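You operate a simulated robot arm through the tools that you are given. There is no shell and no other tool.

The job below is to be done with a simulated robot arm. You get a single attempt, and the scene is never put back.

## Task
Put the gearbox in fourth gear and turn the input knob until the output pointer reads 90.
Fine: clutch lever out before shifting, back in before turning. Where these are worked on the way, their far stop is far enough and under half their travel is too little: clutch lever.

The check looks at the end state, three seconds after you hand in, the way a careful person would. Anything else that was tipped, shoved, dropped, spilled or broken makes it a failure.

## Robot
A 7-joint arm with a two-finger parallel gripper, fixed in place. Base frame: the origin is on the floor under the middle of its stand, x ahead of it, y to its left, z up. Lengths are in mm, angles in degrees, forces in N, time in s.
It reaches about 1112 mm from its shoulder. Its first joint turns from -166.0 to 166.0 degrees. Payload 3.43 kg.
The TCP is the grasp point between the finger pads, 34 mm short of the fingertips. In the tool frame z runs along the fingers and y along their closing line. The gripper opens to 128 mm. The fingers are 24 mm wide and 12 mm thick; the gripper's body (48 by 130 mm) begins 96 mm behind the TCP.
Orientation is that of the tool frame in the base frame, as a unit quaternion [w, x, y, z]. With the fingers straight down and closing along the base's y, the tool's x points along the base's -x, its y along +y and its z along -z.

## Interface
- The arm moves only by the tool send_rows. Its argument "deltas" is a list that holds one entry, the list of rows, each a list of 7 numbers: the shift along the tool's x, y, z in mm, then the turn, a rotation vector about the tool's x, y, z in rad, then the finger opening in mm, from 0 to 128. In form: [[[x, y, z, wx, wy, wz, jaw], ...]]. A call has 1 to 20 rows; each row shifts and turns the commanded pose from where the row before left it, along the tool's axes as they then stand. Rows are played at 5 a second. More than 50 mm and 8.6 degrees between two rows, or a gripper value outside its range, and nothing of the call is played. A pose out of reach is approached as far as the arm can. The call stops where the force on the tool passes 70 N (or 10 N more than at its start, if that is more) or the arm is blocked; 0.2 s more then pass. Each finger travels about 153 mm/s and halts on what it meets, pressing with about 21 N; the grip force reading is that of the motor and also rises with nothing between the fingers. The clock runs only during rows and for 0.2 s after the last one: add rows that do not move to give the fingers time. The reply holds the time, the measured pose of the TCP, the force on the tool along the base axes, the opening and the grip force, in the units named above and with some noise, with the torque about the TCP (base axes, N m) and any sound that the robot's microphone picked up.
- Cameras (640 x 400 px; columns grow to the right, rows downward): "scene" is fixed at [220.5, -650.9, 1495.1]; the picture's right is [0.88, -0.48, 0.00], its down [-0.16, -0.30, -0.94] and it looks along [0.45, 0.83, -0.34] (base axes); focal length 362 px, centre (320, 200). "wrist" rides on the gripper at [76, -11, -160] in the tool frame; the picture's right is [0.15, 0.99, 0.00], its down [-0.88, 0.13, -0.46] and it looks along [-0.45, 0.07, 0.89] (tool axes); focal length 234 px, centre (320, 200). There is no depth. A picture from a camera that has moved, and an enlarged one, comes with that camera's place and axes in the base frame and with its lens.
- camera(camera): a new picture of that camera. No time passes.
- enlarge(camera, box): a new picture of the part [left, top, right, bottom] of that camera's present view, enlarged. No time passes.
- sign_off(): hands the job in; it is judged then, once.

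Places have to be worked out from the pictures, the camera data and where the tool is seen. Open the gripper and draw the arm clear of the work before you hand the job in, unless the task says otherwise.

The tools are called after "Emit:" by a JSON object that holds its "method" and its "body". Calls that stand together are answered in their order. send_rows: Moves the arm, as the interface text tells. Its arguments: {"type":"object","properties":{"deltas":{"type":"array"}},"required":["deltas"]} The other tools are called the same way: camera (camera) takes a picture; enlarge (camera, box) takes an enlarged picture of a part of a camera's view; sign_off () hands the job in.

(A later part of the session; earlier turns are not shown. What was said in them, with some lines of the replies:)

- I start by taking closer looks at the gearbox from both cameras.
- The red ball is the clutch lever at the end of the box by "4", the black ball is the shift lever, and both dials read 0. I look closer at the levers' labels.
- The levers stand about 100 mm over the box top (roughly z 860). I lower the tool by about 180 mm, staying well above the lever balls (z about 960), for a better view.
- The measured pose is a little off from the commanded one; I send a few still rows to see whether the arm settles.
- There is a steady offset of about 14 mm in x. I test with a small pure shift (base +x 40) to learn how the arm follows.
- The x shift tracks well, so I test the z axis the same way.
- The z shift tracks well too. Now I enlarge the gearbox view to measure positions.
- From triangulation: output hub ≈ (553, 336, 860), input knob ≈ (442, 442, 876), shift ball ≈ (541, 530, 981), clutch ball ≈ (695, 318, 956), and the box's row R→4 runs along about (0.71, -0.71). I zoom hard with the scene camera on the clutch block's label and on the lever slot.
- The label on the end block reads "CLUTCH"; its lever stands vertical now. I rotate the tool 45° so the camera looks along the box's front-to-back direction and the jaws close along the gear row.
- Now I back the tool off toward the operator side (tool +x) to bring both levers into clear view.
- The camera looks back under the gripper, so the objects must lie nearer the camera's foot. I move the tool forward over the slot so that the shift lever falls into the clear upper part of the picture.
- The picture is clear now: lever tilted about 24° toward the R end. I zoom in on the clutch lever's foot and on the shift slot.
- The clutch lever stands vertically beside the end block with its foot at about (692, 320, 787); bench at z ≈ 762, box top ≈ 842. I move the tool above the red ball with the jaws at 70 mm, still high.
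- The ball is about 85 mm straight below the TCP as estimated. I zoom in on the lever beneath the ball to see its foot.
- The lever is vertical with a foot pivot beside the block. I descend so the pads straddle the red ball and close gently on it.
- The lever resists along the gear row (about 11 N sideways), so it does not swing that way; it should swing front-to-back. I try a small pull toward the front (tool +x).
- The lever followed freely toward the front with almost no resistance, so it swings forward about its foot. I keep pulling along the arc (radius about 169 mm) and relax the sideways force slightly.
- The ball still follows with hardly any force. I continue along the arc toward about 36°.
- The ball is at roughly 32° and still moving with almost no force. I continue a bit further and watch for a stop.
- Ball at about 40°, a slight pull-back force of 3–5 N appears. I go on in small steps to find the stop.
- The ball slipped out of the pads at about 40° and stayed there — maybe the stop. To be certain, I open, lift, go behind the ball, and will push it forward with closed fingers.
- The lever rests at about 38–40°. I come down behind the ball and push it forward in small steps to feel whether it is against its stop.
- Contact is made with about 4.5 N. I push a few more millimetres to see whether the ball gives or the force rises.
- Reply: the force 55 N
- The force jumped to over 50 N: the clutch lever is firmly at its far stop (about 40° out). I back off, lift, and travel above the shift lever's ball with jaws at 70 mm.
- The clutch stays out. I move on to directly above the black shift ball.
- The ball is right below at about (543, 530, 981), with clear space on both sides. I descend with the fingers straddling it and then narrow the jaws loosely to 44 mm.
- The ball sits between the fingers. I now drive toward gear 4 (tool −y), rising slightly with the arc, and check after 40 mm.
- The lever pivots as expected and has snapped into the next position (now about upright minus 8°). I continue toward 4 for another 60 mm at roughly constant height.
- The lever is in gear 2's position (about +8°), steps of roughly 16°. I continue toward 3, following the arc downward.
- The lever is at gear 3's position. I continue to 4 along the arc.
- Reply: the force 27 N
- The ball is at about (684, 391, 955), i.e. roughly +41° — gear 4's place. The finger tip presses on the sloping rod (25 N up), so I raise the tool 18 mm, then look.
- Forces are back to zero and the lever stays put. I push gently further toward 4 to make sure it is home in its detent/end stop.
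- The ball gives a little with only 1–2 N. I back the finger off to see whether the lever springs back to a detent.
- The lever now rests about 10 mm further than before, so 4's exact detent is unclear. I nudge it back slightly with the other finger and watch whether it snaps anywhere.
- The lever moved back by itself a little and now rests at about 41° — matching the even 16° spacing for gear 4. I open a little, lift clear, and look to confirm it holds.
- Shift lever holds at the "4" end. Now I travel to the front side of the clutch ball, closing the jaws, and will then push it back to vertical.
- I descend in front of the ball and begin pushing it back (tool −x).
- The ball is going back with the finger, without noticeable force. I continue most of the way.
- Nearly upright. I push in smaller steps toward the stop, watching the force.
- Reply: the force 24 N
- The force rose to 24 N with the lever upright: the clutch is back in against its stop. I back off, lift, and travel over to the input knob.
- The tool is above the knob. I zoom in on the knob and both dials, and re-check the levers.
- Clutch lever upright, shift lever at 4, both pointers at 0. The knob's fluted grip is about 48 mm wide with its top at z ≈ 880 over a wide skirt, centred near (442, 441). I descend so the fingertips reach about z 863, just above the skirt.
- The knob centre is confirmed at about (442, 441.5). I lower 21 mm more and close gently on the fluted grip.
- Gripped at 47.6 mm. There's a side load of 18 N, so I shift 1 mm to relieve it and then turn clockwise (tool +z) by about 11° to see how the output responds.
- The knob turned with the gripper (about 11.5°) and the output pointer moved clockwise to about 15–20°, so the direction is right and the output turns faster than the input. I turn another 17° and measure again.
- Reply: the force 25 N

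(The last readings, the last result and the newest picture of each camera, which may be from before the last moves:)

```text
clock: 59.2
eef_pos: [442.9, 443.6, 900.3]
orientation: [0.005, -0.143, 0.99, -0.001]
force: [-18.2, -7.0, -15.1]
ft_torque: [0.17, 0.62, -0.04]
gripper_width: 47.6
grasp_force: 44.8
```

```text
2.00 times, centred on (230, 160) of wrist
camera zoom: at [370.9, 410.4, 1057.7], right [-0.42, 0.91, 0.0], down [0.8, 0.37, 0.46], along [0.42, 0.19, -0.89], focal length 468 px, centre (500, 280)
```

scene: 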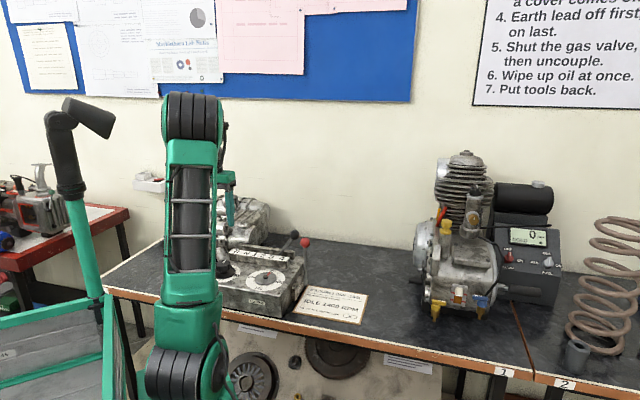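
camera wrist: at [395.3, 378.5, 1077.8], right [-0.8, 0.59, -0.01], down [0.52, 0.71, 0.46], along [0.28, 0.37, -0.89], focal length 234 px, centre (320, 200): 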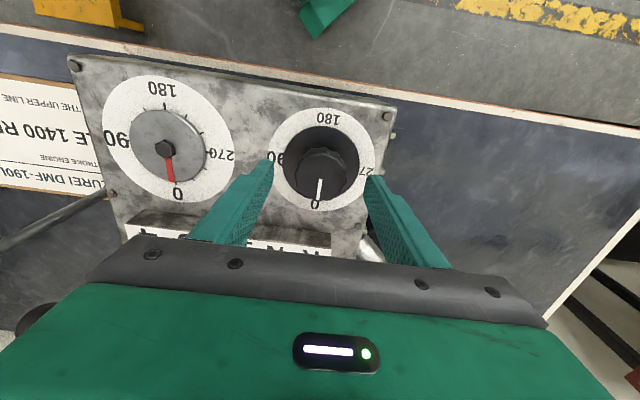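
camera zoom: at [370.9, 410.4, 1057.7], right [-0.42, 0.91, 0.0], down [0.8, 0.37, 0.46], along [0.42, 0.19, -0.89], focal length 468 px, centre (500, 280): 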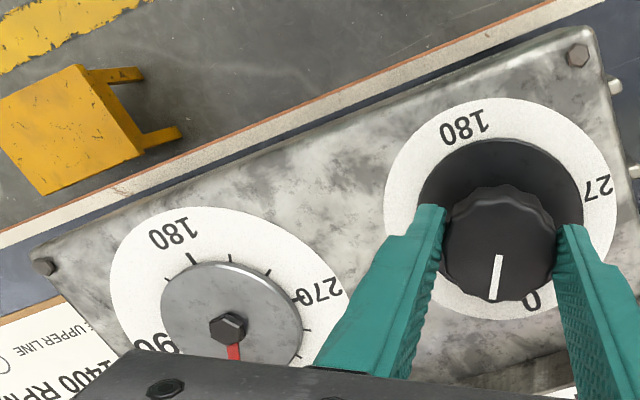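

Output now reads about 40° after 29° of input (ratio ≈ 1.4). I turn another 23°, relieving the side load slightly on the way.

Emit:
{"method": "send_rows", "body": {"deltas": [[[0.8, 0, 0.5, 0, 0, 0.1, 40], [0.8, 0, 0.3, 0, 0, 0.1, 40], [0.3, 0, 0, 0, 0, 0.1, 40], [0, 0, 0, 0, 0, 0.1, 40], [0, 0, 0, 0, 0, 0, 40]]]}}

Emit:
{"method": "enlarge", "body": {"camera": "scene", "box": [240, 255, 300, 300]}}

Emit:
{"method": "camera", "body": {"camera": "wrist"}}

```text
clock: 60.4
eef_pos: [440.6, 443.8, 899.6]
orientation: [0.006, 0.058, 0.998, 0.002]
force: [4.6, 3.8, -10.4]
ft_torque: [-0.36, -1.25, -0.01]
gripper_width: 47.9
grasp_force: 44.9
```

```text
8.89 times, centred on (270, 278) of scene
camera zoom: at [220.5, -650.9, 1495.1], right [0.88, -0.48, 0.0], down [-0.16, -0.3, -0.94], along [0.45, 0.83, -0.34], focal length 3218 px, centre (764, -489)
```

zoom: 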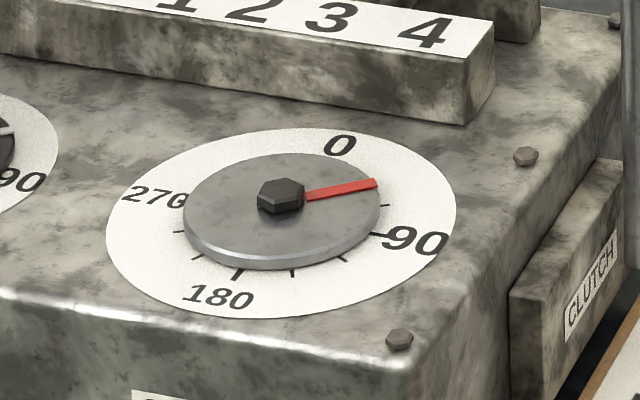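

```text
taken
camera wrist: at [363.5, 440.3, 1057.6], right [-0.03, 1.0, 0.0], down [0.88, 0.03, 0.47], along [0.47, 0.02, -0.88], focal length 234 px, centre (320, 200)
```

wrist: 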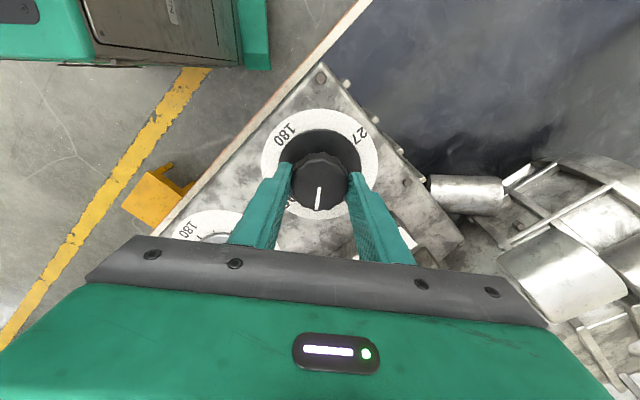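

After about 52° of input the output reads about 56°, so in fourth the ratio is close to 1:1. I turn another 28.6° and then measure carefully.

Emit:
{"method": "send_rows", "body": {"deltas": [[[0, 0, 0.5, 0, 0, 0.1, 40], [0, 0, 0, 0, 0, 0.1, 40], [0, 0, 0, 0, 0, 0.1, 40], [0, 0, 0, 0, 0, 0.1, 40], [0, 0, 0, 0, 0, 0.1, 40], [0, 0, 0, 0, 0, 0, 40]]]}}

Emit:
{"method": "enlarge", "body": {"camera": "scene", "box": [240, 255, 300, 300]}}

Emit:
{"method": "camera", "body": {"camera": "wrist"}}

```text
clock: 61.8
eef_pos: [442.3, 444.4, 899.8]
orientation: [0.005, 0.303, 0.953, 0.005]
force: [22.1, 24.3, 13.4]
ft_torque: [0.29, -0.07, 0.02]
gripper_width: 47.5
grasp_force: 44.9
```

```text
8.89 times, centred on (270, 278) of scene
camera zoom: at [220.5, -650.9, 1495.1], right [0.88, -0.48, 0.0], down [-0.16, -0.3, -0.94], along [0.45, 0.83, -0.34], focal length 3218 px, centre (764, -489)
```

zoom: 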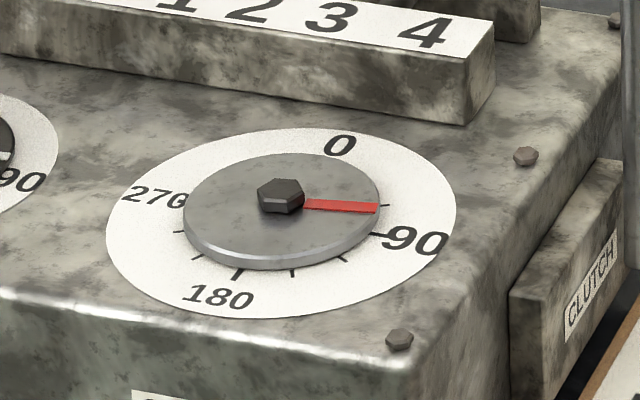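

```text
taken
camera wrist: at [371.9, 477.2, 1057.8], right [0.45, 0.89, 0.01], down [0.79, -0.41, 0.46], along [0.42, -0.2, -0.89], focal length 234 px, centre (320, 200)
```

wrist: 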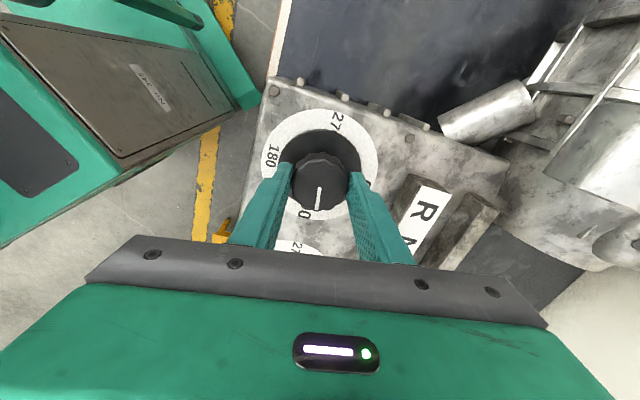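

Output reads about 82°. I relieve the side load (shift +y 2 mm) and turn 5° more, then measure again.

Emit:
{"method": "send_rows", "body": {"deltas": [[[0, 1, 0, 0, 0, 0, 40], [0, 1, 0, 0, 0, 0.045, 40], [0, 0, 0, 0, 0, 0.045, 40], [0, 0, 0, 0, 0, 0, 40], [0, 0, 0, 0, 0, 0, 40]]]}}

Emit:
{"method": "enlarge", "body": {"camera": "scene", "box": [240, 255, 300, 300]}}

```text
clock: 63.0
eef_pos: [442.3, 444.1, 900.2]
orientation: [0.005, 0.345, 0.939, 0.004]
force: [16.3, 10.4, 34.2]
ft_torque: [-0.45, -0.47, 0.04]
gripper_width: 47.5
grasp_force: 44.7
```

```text
8.89 times, centred on (270, 278) of scene
camera zoom: at [220.5, -650.9, 1495.1], right [0.88, -0.48, 0.0], down [-0.16, -0.3, -0.94], along [0.45, 0.83, -0.34], focal length 3218 px, centre (764, -489)
```

zoom: 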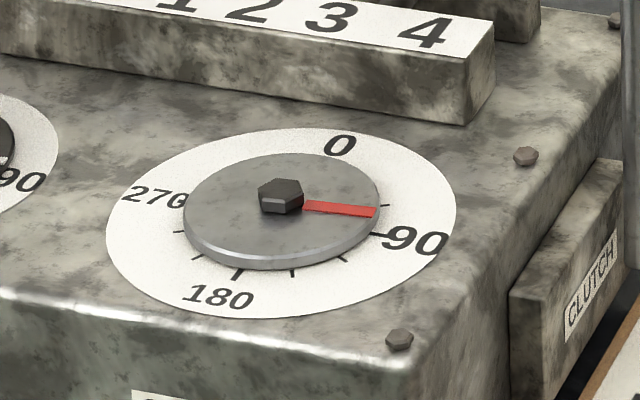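

Output ≈ 86°. I relieve the vertical load and turn about 3.5° more, then I'll release and verify from above.

Emit:
{"method": "send_rows", "body": {"deltas": [[[0, 0, -0.8, 0, 0, 0, 40], [0, 0, -0.4, 0, 0, 0.03, 40], [0, 0, 0, 0, 0, 0.03, 40], [0, 0, 0, 0, 0, 0, 40], [0, 0, 0, 0, 0, 0, 40]]]}}

Emit:
{"method": "enlarge", "body": {"camera": "scene", "box": [240, 255, 300, 300]}}

```text
clock: 64.2
eef_pos: [442.4, 445.0, 899.3]
orientation: [0.004, 0.373, 0.928, 0.002]
force: [16.2, 10.6, 5.8]
ft_torque: [-0.05, 0.0, 0.02]
gripper_width: 47.9
grasp_force: 45.0
```

```text
8.89 times, centred on (270, 278) of scene
camera zoom: at [220.5, -650.9, 1495.1], right [0.88, -0.48, 0.0], down [-0.16, -0.3, -0.94], along [0.45, 0.83, -0.34], focal length 3218 px, centre (764, -489)
```

zoom: 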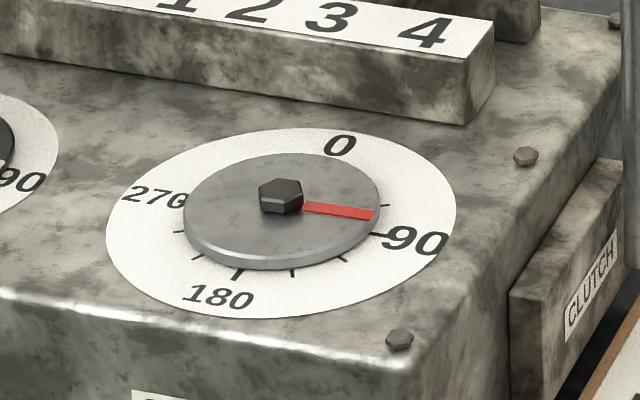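

Output ≈ 89°. I relieve the remaining side load, open the jaws, rise straight up and look at both dials from above.

Emit:
{"method": "send_rows", "body": {"deltas": [[[0, 1, 0, 0, 0, 0, 40], [0, 0, 0, 0, 0, 0, 44], [0, 0, 0, 0, 0, 0, 52], [0, 0, 0, 0, 0, 0, 66], [0, 0, 0, 0, 0, 0, 80], [0, 0, -20, 0, 0, 0, 80], [0, 0, -40, 0, 0, 0, 80], [0, 0, -40, 0, 0, 0, 80], [0, 0, -40, 0, 0, 0, 80], [0, 0, 0, 0, 0, 0, 80]]]}}

Emit:
{"method": "enlarge", "body": {"camera": "scene", "box": [240, 255, 300, 300]}}

Emit:
{"method": "camera", "body": {"camera": "wrist"}}

```text
clock: 66.4
eef_pos: [442.5, 446.5, 1038.8]
orientation: [0.004, 0.372, 0.928, 0.004]
force: [0.2, 0.4, 0.9]
ft_torque: [-0.03, 0.02, -0.02]
gripper_width: 80.1
grasp_force: 0.0
```

```text
8.89 times, centred on (270, 278) of scene
camera zoom: at [220.5, -650.9, 1495.1], right [0.88, -0.48, 0.0], down [-0.16, -0.3, -0.94], along [0.45, 0.83, -0.34], focal length 3218 px, centre (764, -489)
```

zoom: 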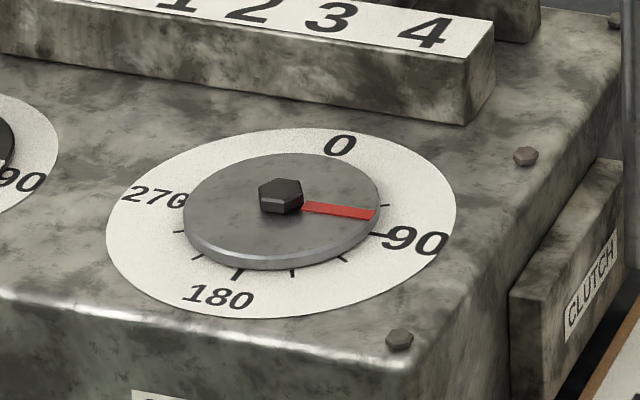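

```text
taken
camera wrist: at [377.5, 489.7, 1198.0], right [0.58, 0.82, 0.01], down [0.72, -0.52, 0.46], along [0.38, -0.26, -0.89], focal length 234 px, centre (320, 200)
```

wrist: 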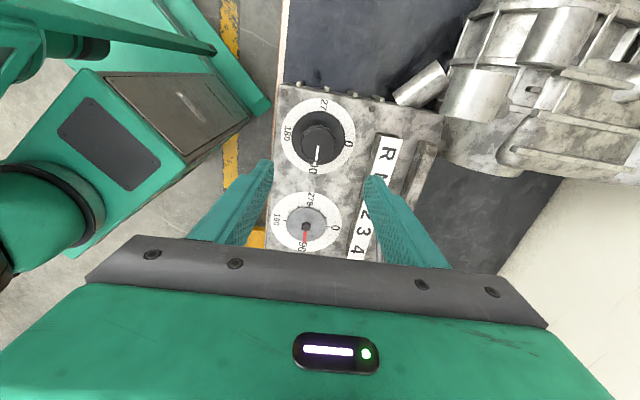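

The pointer stayed put on release. To read it without parallax I move the camera directly above the output dial, staying well above the levers.

Emit:
{"method": "send_rows", "body": {"deltas": [[[-38.7, 2.1, -5, 0, 0, 0, 80], [-38.7, 2.1, -5, 0, 0, 0, 80], [-38.7, 2.1, -5, 0, 0, 0, 80], [-38.7, 2.1, -5, 0, 0, 0, 80], [-38.7, 2.1, 0, 0, 0, 0, 80], [-38.7, 2.1, 0, 0, 0, 0, 80], [0, 0, 0, 0, 0, 0, 80], [0, 0, 0, 0, 0, 0, 80]]]}}

Emit:
{"method": "camera", "body": {"camera": "wrist"}}

Emit:
{"method": "enlarge", "body": {"camera": "wrist", "box": [270, 30, 370, 130]}}

```text
clock: 68.2
eef_pos: [618.0, 294.5, 1058.1]
orientation: [0.006, 0.372, 0.928, 0.002]
force: [-0.5, -0.3, -0.1]
ft_torque: [-0.01, 0.0, 0.02]
gripper_width: 79.8
grasp_force: 0.1
```

```text
taken
camera wrist: at [553.5, 337.5, 1217.7], right [0.58, 0.82, 0.01], down [0.72, -0.52, 0.46], along [0.38, -0.26, -0.89], focal length 234 px, centre (320, 200)
```

wrist: 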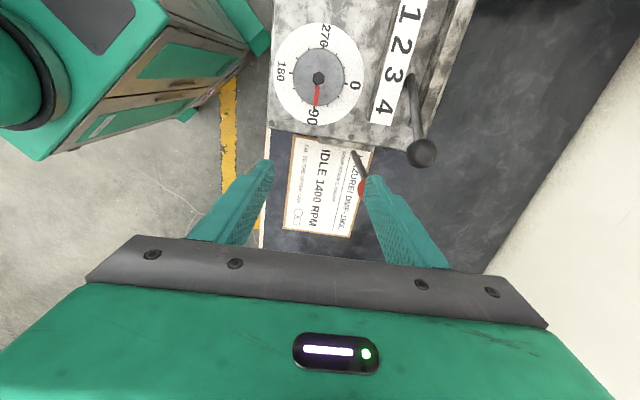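

```text
4.00 times, centred on (320, 80) of wrist
camera zoom: at [553.5, 337.5, 1217.7], right [0.58, 0.82, 0.01], down [0.72, -0.52, 0.46], along [0.38, -0.26, -0.89], focal length 937 px, centre (320, 680)
```

zoom: 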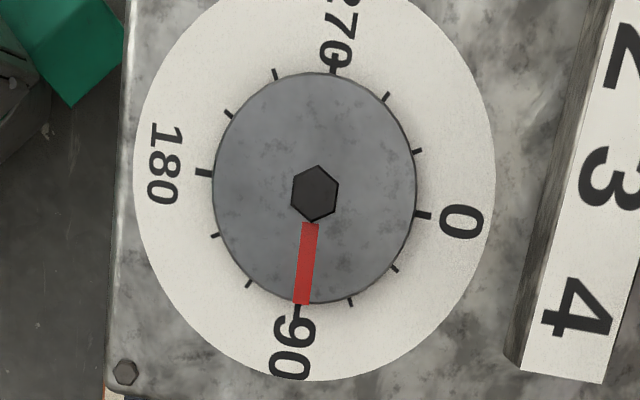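

From above, the pointer looks about 1° short of the 90 tick. I zoom in more on the tip for a precise reading.

Emit:
{"method": "enlarge", "body": {"camera": "wrist", "box": [295, 50, 345, 115]}}

Emit:
{"method": "enlarge", "body": {"camera": "wrist", "box": [305, 95, 330, 115]}}

```text
6.15 times, centred on (320, 82) of wrist
camera zoom: at [553.5, 337.5, 1217.7], right [0.58, 0.82, 0.01], down [0.72, -0.52, 0.46], along [0.38, -0.26, -0.89], focal length 1441 px, centre (320, 923)
```

zoom: 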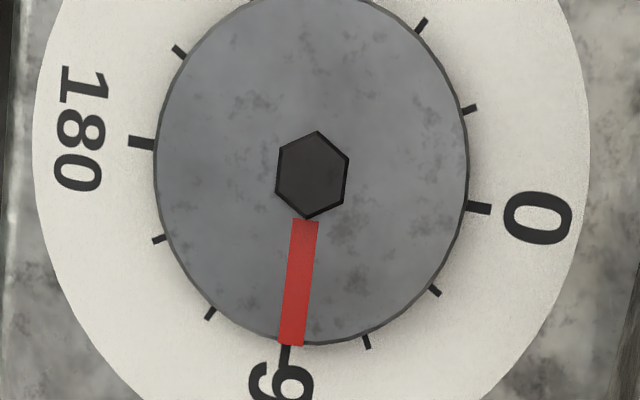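

```text
16.00 times, centred on (318, 105) of wrist
camera zoom: at [553.5, 337.5, 1217.7], right [0.58, 0.82, 0.01], down [0.72, -0.52, 0.46], along [0.38, -0.26, -0.89], focal length 3747 px, centre (360, 1720)
```

zoom: 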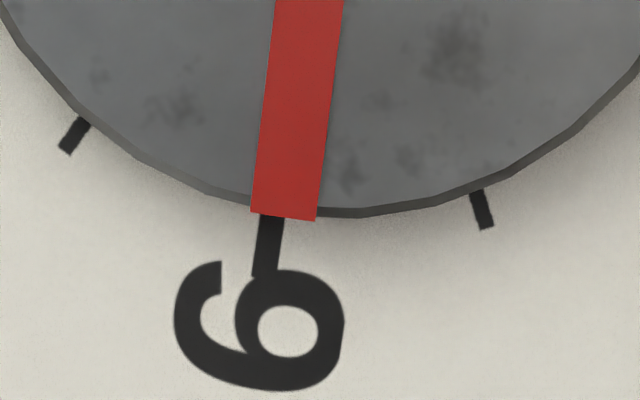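

The pointer sits about 1.6° short of the 90 tick (≈ 88.4). I return over the knob along the same path to make a small correction.

Emit:
{"method": "send_rows", "body": {"deltas": [[[38.7, -2.1, 0, 0, 0, 0, 80], [38.7, -2.1, 0, 0, 0, 0, 80], [38.7, -2.1, 5, 0, 0, 0, 80], [38.7, -2.1, 5, 0, 0, 0, 80], [38.7, -2.1, 5, 0, 0, 0, 80], [38.7, -2.1, 5, 0, 0, 0, 80], [0, 0, 40, 0, 0, 0, 80], [0, 0, 40, 0, 0, 0, 80], [0, 0, 0, 0, 0, 0, 80], [0, 0, 0, 0, 0, 0, 80]]]}}

Emit:
{"method": "enlarge", "body": {"camera": "wrist", "box": [240, 80, 400, 240]}}

Emit:
{"method": "enlarge", "body": {"camera": "scene", "box": [250, 260, 286, 287]}}

```text
clock: 70.4
eef_pos: [440.8, 445.4, 961.5]
orientation: [0.005, 0.372, 0.928, 0.002]
force: [1.2, 0.4, -0.2]
ft_torque: [0.02, 0.0, -0.03]
gripper_width: 79.9
grasp_force: 0.1
```

```text
2.50 times, centred on (320, 160) of wrist
camera zoom: at [377.0, 488.2, 1119.2], right [0.58, 0.82, 0.01], down [0.72, -0.52, 0.46], along [0.38, -0.26, -0.89], focal length 585 px, centre (320, 300)
```

zoom: 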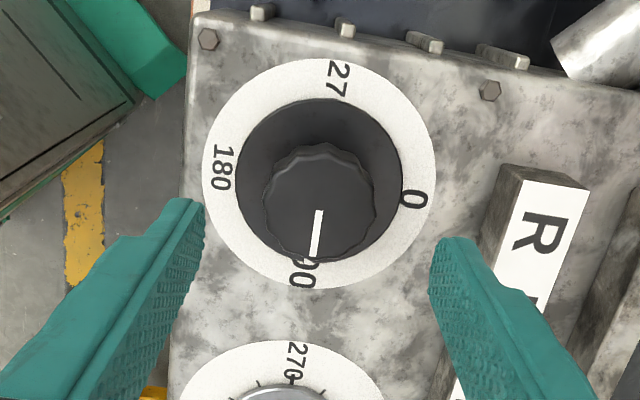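

```text
14.81 times, centred on (268, 274) of scene
camera zoom: at [220.5, -650.9, 1495.1], right [0.88, -0.48, 0.0], down [-0.16, -0.3, -0.94], along [0.45, 0.83, -0.34], focal length 5363 px, centre (1090, -889)
```

zoom: 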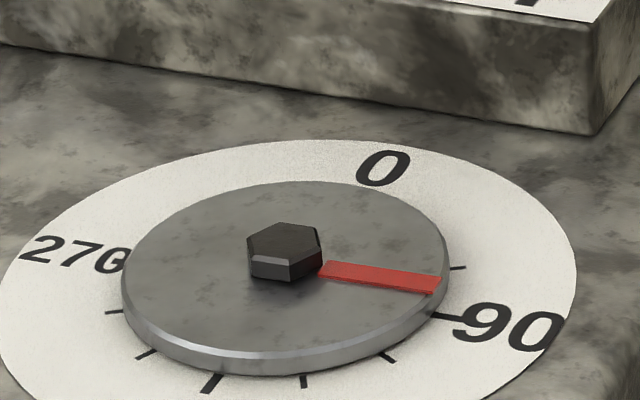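

Alignment looks good. I lower to grip height and close on the knob again.

Emit:
{"method": "send_rows", "body": {"deltas": [[[0, 0, 30, 0, 0, 0, 80], [0, 0, 25, 0, 0, 0, 70], [0, 0, 7, 0, 0, 0, 60], [0, 0, 0, 0, 0, 0, 52], [0, 0, 0, 0, 0, 0, 46], [0, 0, 0, 0, 0, 0, 42], [0, 0, 0, 0, 0, 0, 40]]]}}

Emit:
{"method": "enlarge", "body": {"camera": "scene", "box": [250, 260, 286, 287]}}

```text
clock: 72.0
eef_pos: [443.0, 444.8, 897.9]
orientation: [0.005, 0.372, 0.928, 0.003]
force: [-1.0, 0.3, -2.9]
ft_torque: [-0.38, 0.51, 0.01]
gripper_width: 47.6
grasp_force: 44.6
```

```text
14.81 times, centred on (268, 274) of scene
camera zoom: at [220.5, -650.9, 1495.1], right [0.88, -0.48, 0.0], down [-0.16, -0.3, -0.94], along [0.45, 0.83, -0.34], focal length 5363 px, centre (1090, -889)
```

zoom: 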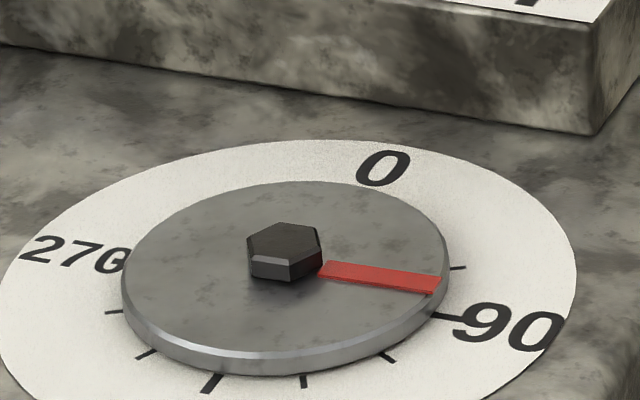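

Gripped with no side load and the pointer unchanged. Now a small clockwise turn of 0.028 rad (1.6°).

Emit:
{"method": "send_rows", "body": {"deltas": [[[0, 0, 0, 0, 0, 0.014, 40], [0, 0, 0, 0, 0, 0.014, 40], [0, 0, 0, 0, 0, 0, 40], [0, 0, 0, 0, 0, 0, 40]]]}}

Emit:
{"method": "enlarge", "body": {"camera": "scene", "box": [250, 260, 286, 287]}}

```text
clock: 73.0
eef_pos: [442.1, 444.1, 899.1]
orientation: [0.004, 0.386, 0.922, 0.003]
force: [0.5, -2.5, -1.1]
ft_torque: [-0.58, 0.6, 0.0]
gripper_width: 48.1
grasp_force: 44.8
```

```text
14.81 times, centred on (268, 274) of scene
camera zoom: at [220.5, -650.9, 1495.1], right [0.88, -0.48, 0.0], down [-0.16, -0.3, -0.94], along [0.45, 0.83, -0.34], focal length 5363 px, centre (1090, -889)
```

zoom: 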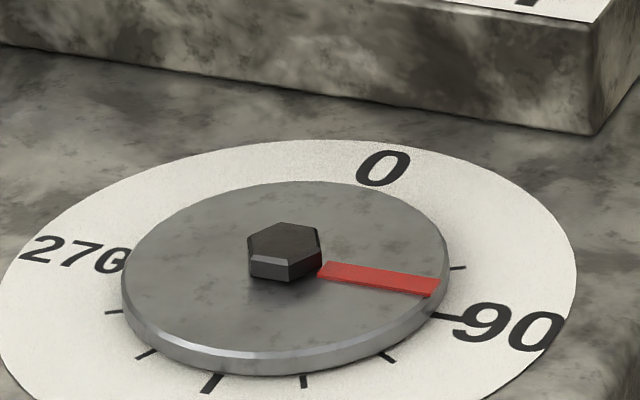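

The pointer advanced by about 1.5°. I release, rise, and check again from straight above the output dial.

Emit:
{"method": "send_rows", "body": {"deltas": [[[0, 0, 0, 0, 0, 0, 44], [0, 0, 0, 0, 0, 0, 52], [0, 0, 0, 0, 0, 0, 66], [0, 0, 0, 0, 0, 0, 80], [0, 0, -20, 0, 0, 0, 80], [0, 0, -40, 0, 0, 0, 80], [0, 0, -40, 0, 0, 0, 80], [0, 0, -40, 0, 0, 0, 80], [-38.7, -4, -5, 0, 0, 0, 80], [-38.7, -4, -5, 0, 0, 0, 80], [-38.7, -4, -5, 0, 0, 0, 80], [-38.7, -4, -5, 0, 0, 0, 80], [-38.7, -4, 0, 0, 0, 0, 80], [-38.7, -4, 0, 0, 0, 0, 80], [0, 0, 0, 0, 0, 0, 80], [0, 0, 0, 0, 0, 0, 80]]]}}

Emit:
{"method": "camera", "body": {"camera": "wrist"}}

Emit:
{"method": "enlarge", "body": {"camera": "wrist", "box": [270, 30, 370, 130]}}

```text
clock: 76.4
eef_pos: [588.3, 262.9, 1057.5]
orientation: [0.004, 0.385, 0.923, 0.003]
force: [0.3, -0.2, 1.3]
ft_torque: [0.0, -0.01, -0.01]
gripper_width: 79.8
grasp_force: 0.1
```

```text
taken
camera wrist: at [524.3, 308.7, 1215.4], right [0.6, 0.8, 0.01], down [0.71, -0.54, 0.46], along [0.37, -0.27, -0.89], focal length 234 px, centre (320, 200)
```

wrist: 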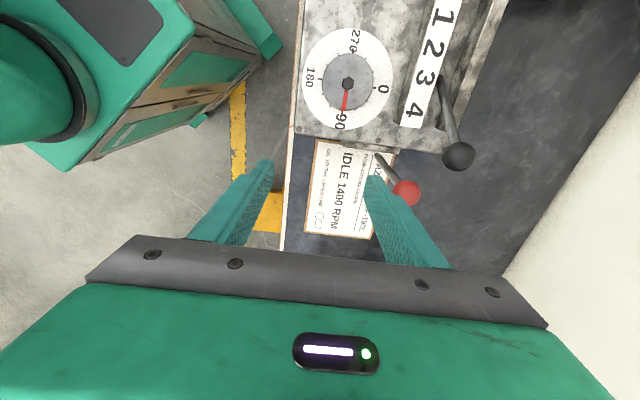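

```text
4.00 times, centred on (320, 80) of wrist
camera zoom: at [524.3, 308.7, 1215.4], right [0.6, 0.8, 0.01], down [0.71, -0.54, 0.46], along [0.37, -0.27, -0.89], focal length 937 px, centre (320, 680)
```

zoom: 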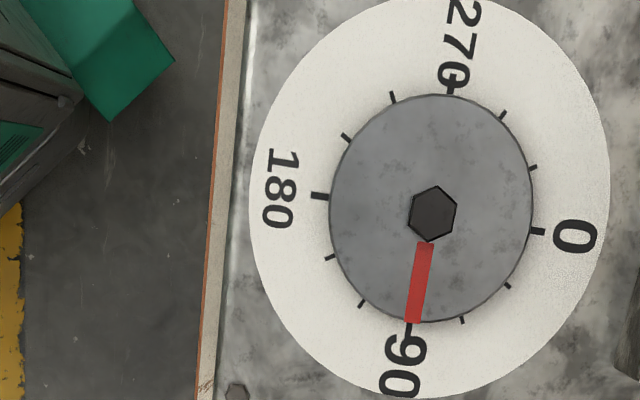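

I shift sideways 41 mm to put the camera straight above the dial for a parallax-free reading.

Emit:
{"method": "send_rows", "body": {"deltas": [[[0, 20.5, 0, 0, 0, 0, 80], [0, 20.5, 0, 0, 0, 0, 80], [0, 0, 0, 0, 0, 0, 80], [0, 0, 0, 0, 0, 0, 80]]]}}

Emit:
{"method": "enlarge", "body": {"camera": "wrist", "box": [270, 30, 370, 130]}}

Emit:
{"method": "enlarge", "body": {"camera": "wrist", "box": [305, 95, 330, 115]}}

```text
clock: 77.4
eef_pos: [616.0, 293.2, 1058.2]
orientation: [0.005, 0.385, 0.923, 0.003]
force: [-0.4, 0.5, 0.5]
ft_torque: [-0.02, 0.01, 0.01]
gripper_width: 80.2
grasp_force: 0.1
```

```text
4.00 times, centred on (320, 80) of wrist
camera zoom: at [552.7, 338.5, 1216.4], right [0.6, 0.8, 0.01], down [0.71, -0.54, 0.46], along [0.37, -0.27, -0.89], focal length 937 px, centre (320, 680)
```

zoom: 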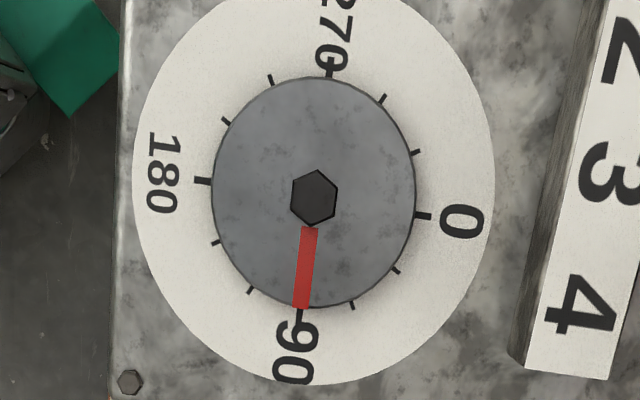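

```text
16.00 times, centred on (318, 105) of wrist
camera zoom: at [552.7, 338.5, 1216.4], right [0.6, 0.8, 0.01], down [0.71, -0.54, 0.46], along [0.37, -0.27, -0.89], focal length 3747 px, centre (360, 1720)
```

zoom: 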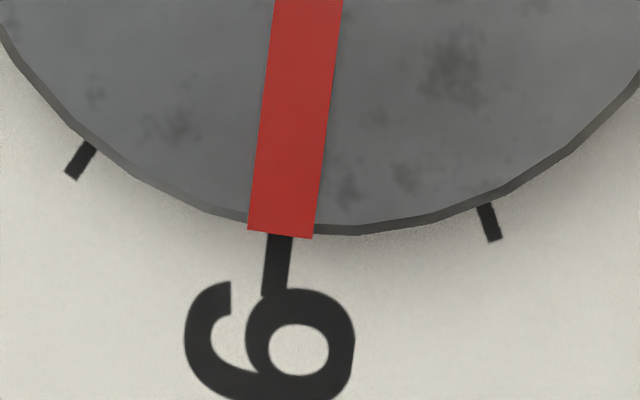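

The pointer is now centred on the 90 tick (within about 0.1°). I withdraw upward with the gripper open and then re-check everything.

Emit:
{"method": "send_rows", "body": {"deltas": [[[0, 0, -40, 0, 0, 0, 100], [0, 0, -40, 0, 0, 0, 120], [0, 0, -40, 0, 0, 0, 128], [0, 0, -40, 0, 0, 0, 128], [0, 0, -40, 0, 0, 0, 128], [0, 0, 0, 0, 0, 0, 128], [0, 0, 0, 0, 0, 0, 128]]]}}

Emit:
{"method": "enlarge", "body": {"camera": "scene", "box": [210, 215, 340, 315]}}

Emit:
{"method": "camera", "body": {"camera": "scene"}}

Emit:
{"method": "camera", "body": {"camera": "wrist"}}

```text
clock: 79.0
eef_pos: [615.2, 291.0, 1258.8]
orientation: [0.004, 0.385, 0.923, 0.003]
force: [0.0, 0.3, -0.1]
ft_torque: [-0.02, 0.04, 0.01]
gripper_width: 128.1
grasp_force: 0.0
```

```text
4.00 times, centred on (275, 265) of scene
camera zoom: at [220.5, -650.9, 1495.1], right [0.88, -0.48, 0.0], down [-0.16, -0.3, -0.94], along [0.45, 0.83, -0.34], focal length 1448 px, centre (500, -60)
```

zoom: 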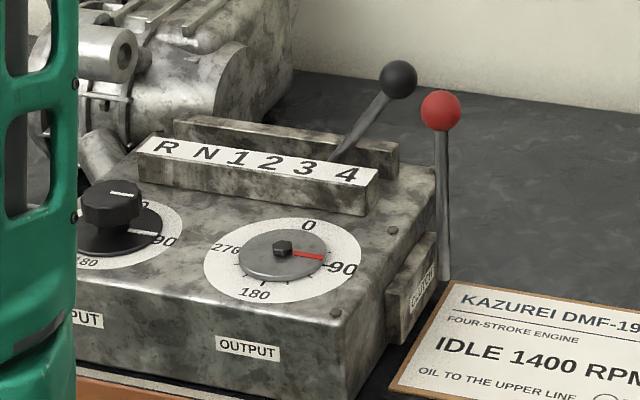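

```text
taken
```

scene: 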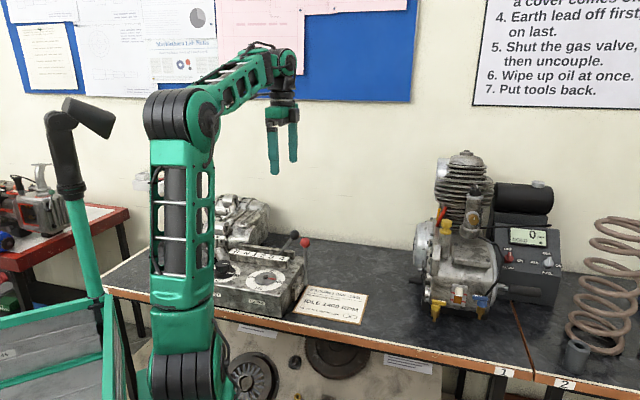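

```text
taken
camera wrist: at [553.2, 336.6, 1417.0], right [0.6, 0.8, 0.01], down [0.71, -0.54, 0.46], along [0.37, -0.27, -0.89], focal length 234 px, centre (320, 200)
```

wrist: 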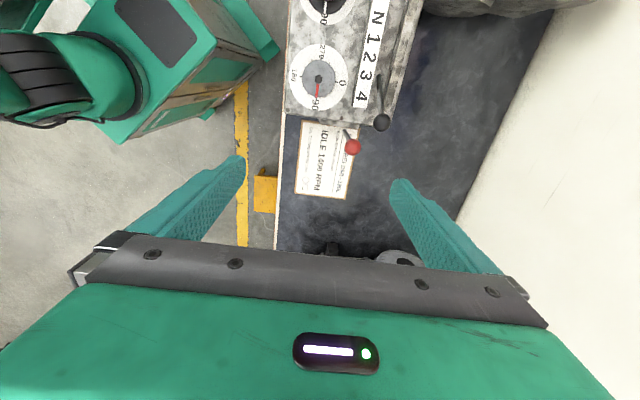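

All checks agree: the shift lever rests at 4, the clutch lever is upright (in) at its original place, and the output pointer is on 90. The input and output turned 1:1, the gripper is open and the arm is well clear, so I hand the job in.

Emit:
{"method": "sign_off", "body": {}}

```text
The job is handed in.
```

The gearbox is in fourth gear and the output pointer reads 90, and I have handed the job in. I have not seen the check's verdict.

- **Clutch:** I pulled the lever out to its far stop (about 40°) before shifting. I pushed it back in against its stop before turning the knob, and it stands where it started.
- **Gear:** The shift lever rests at the 4 end. I nudged it slightly past its resting point while testing for a stop, then brought it back. It held still after that, and the output turned about 1:1 with the input knob.
- **Pointer:** A view from straight above shows it centred on the 90 tick, within about 0.1°. My first turn stopped about 1.6° short, so I gripped the knob again and corrected it.

I saw nothing else shifted or knocked over in the last pictures. The gripper is open and the arm is well above the bench.
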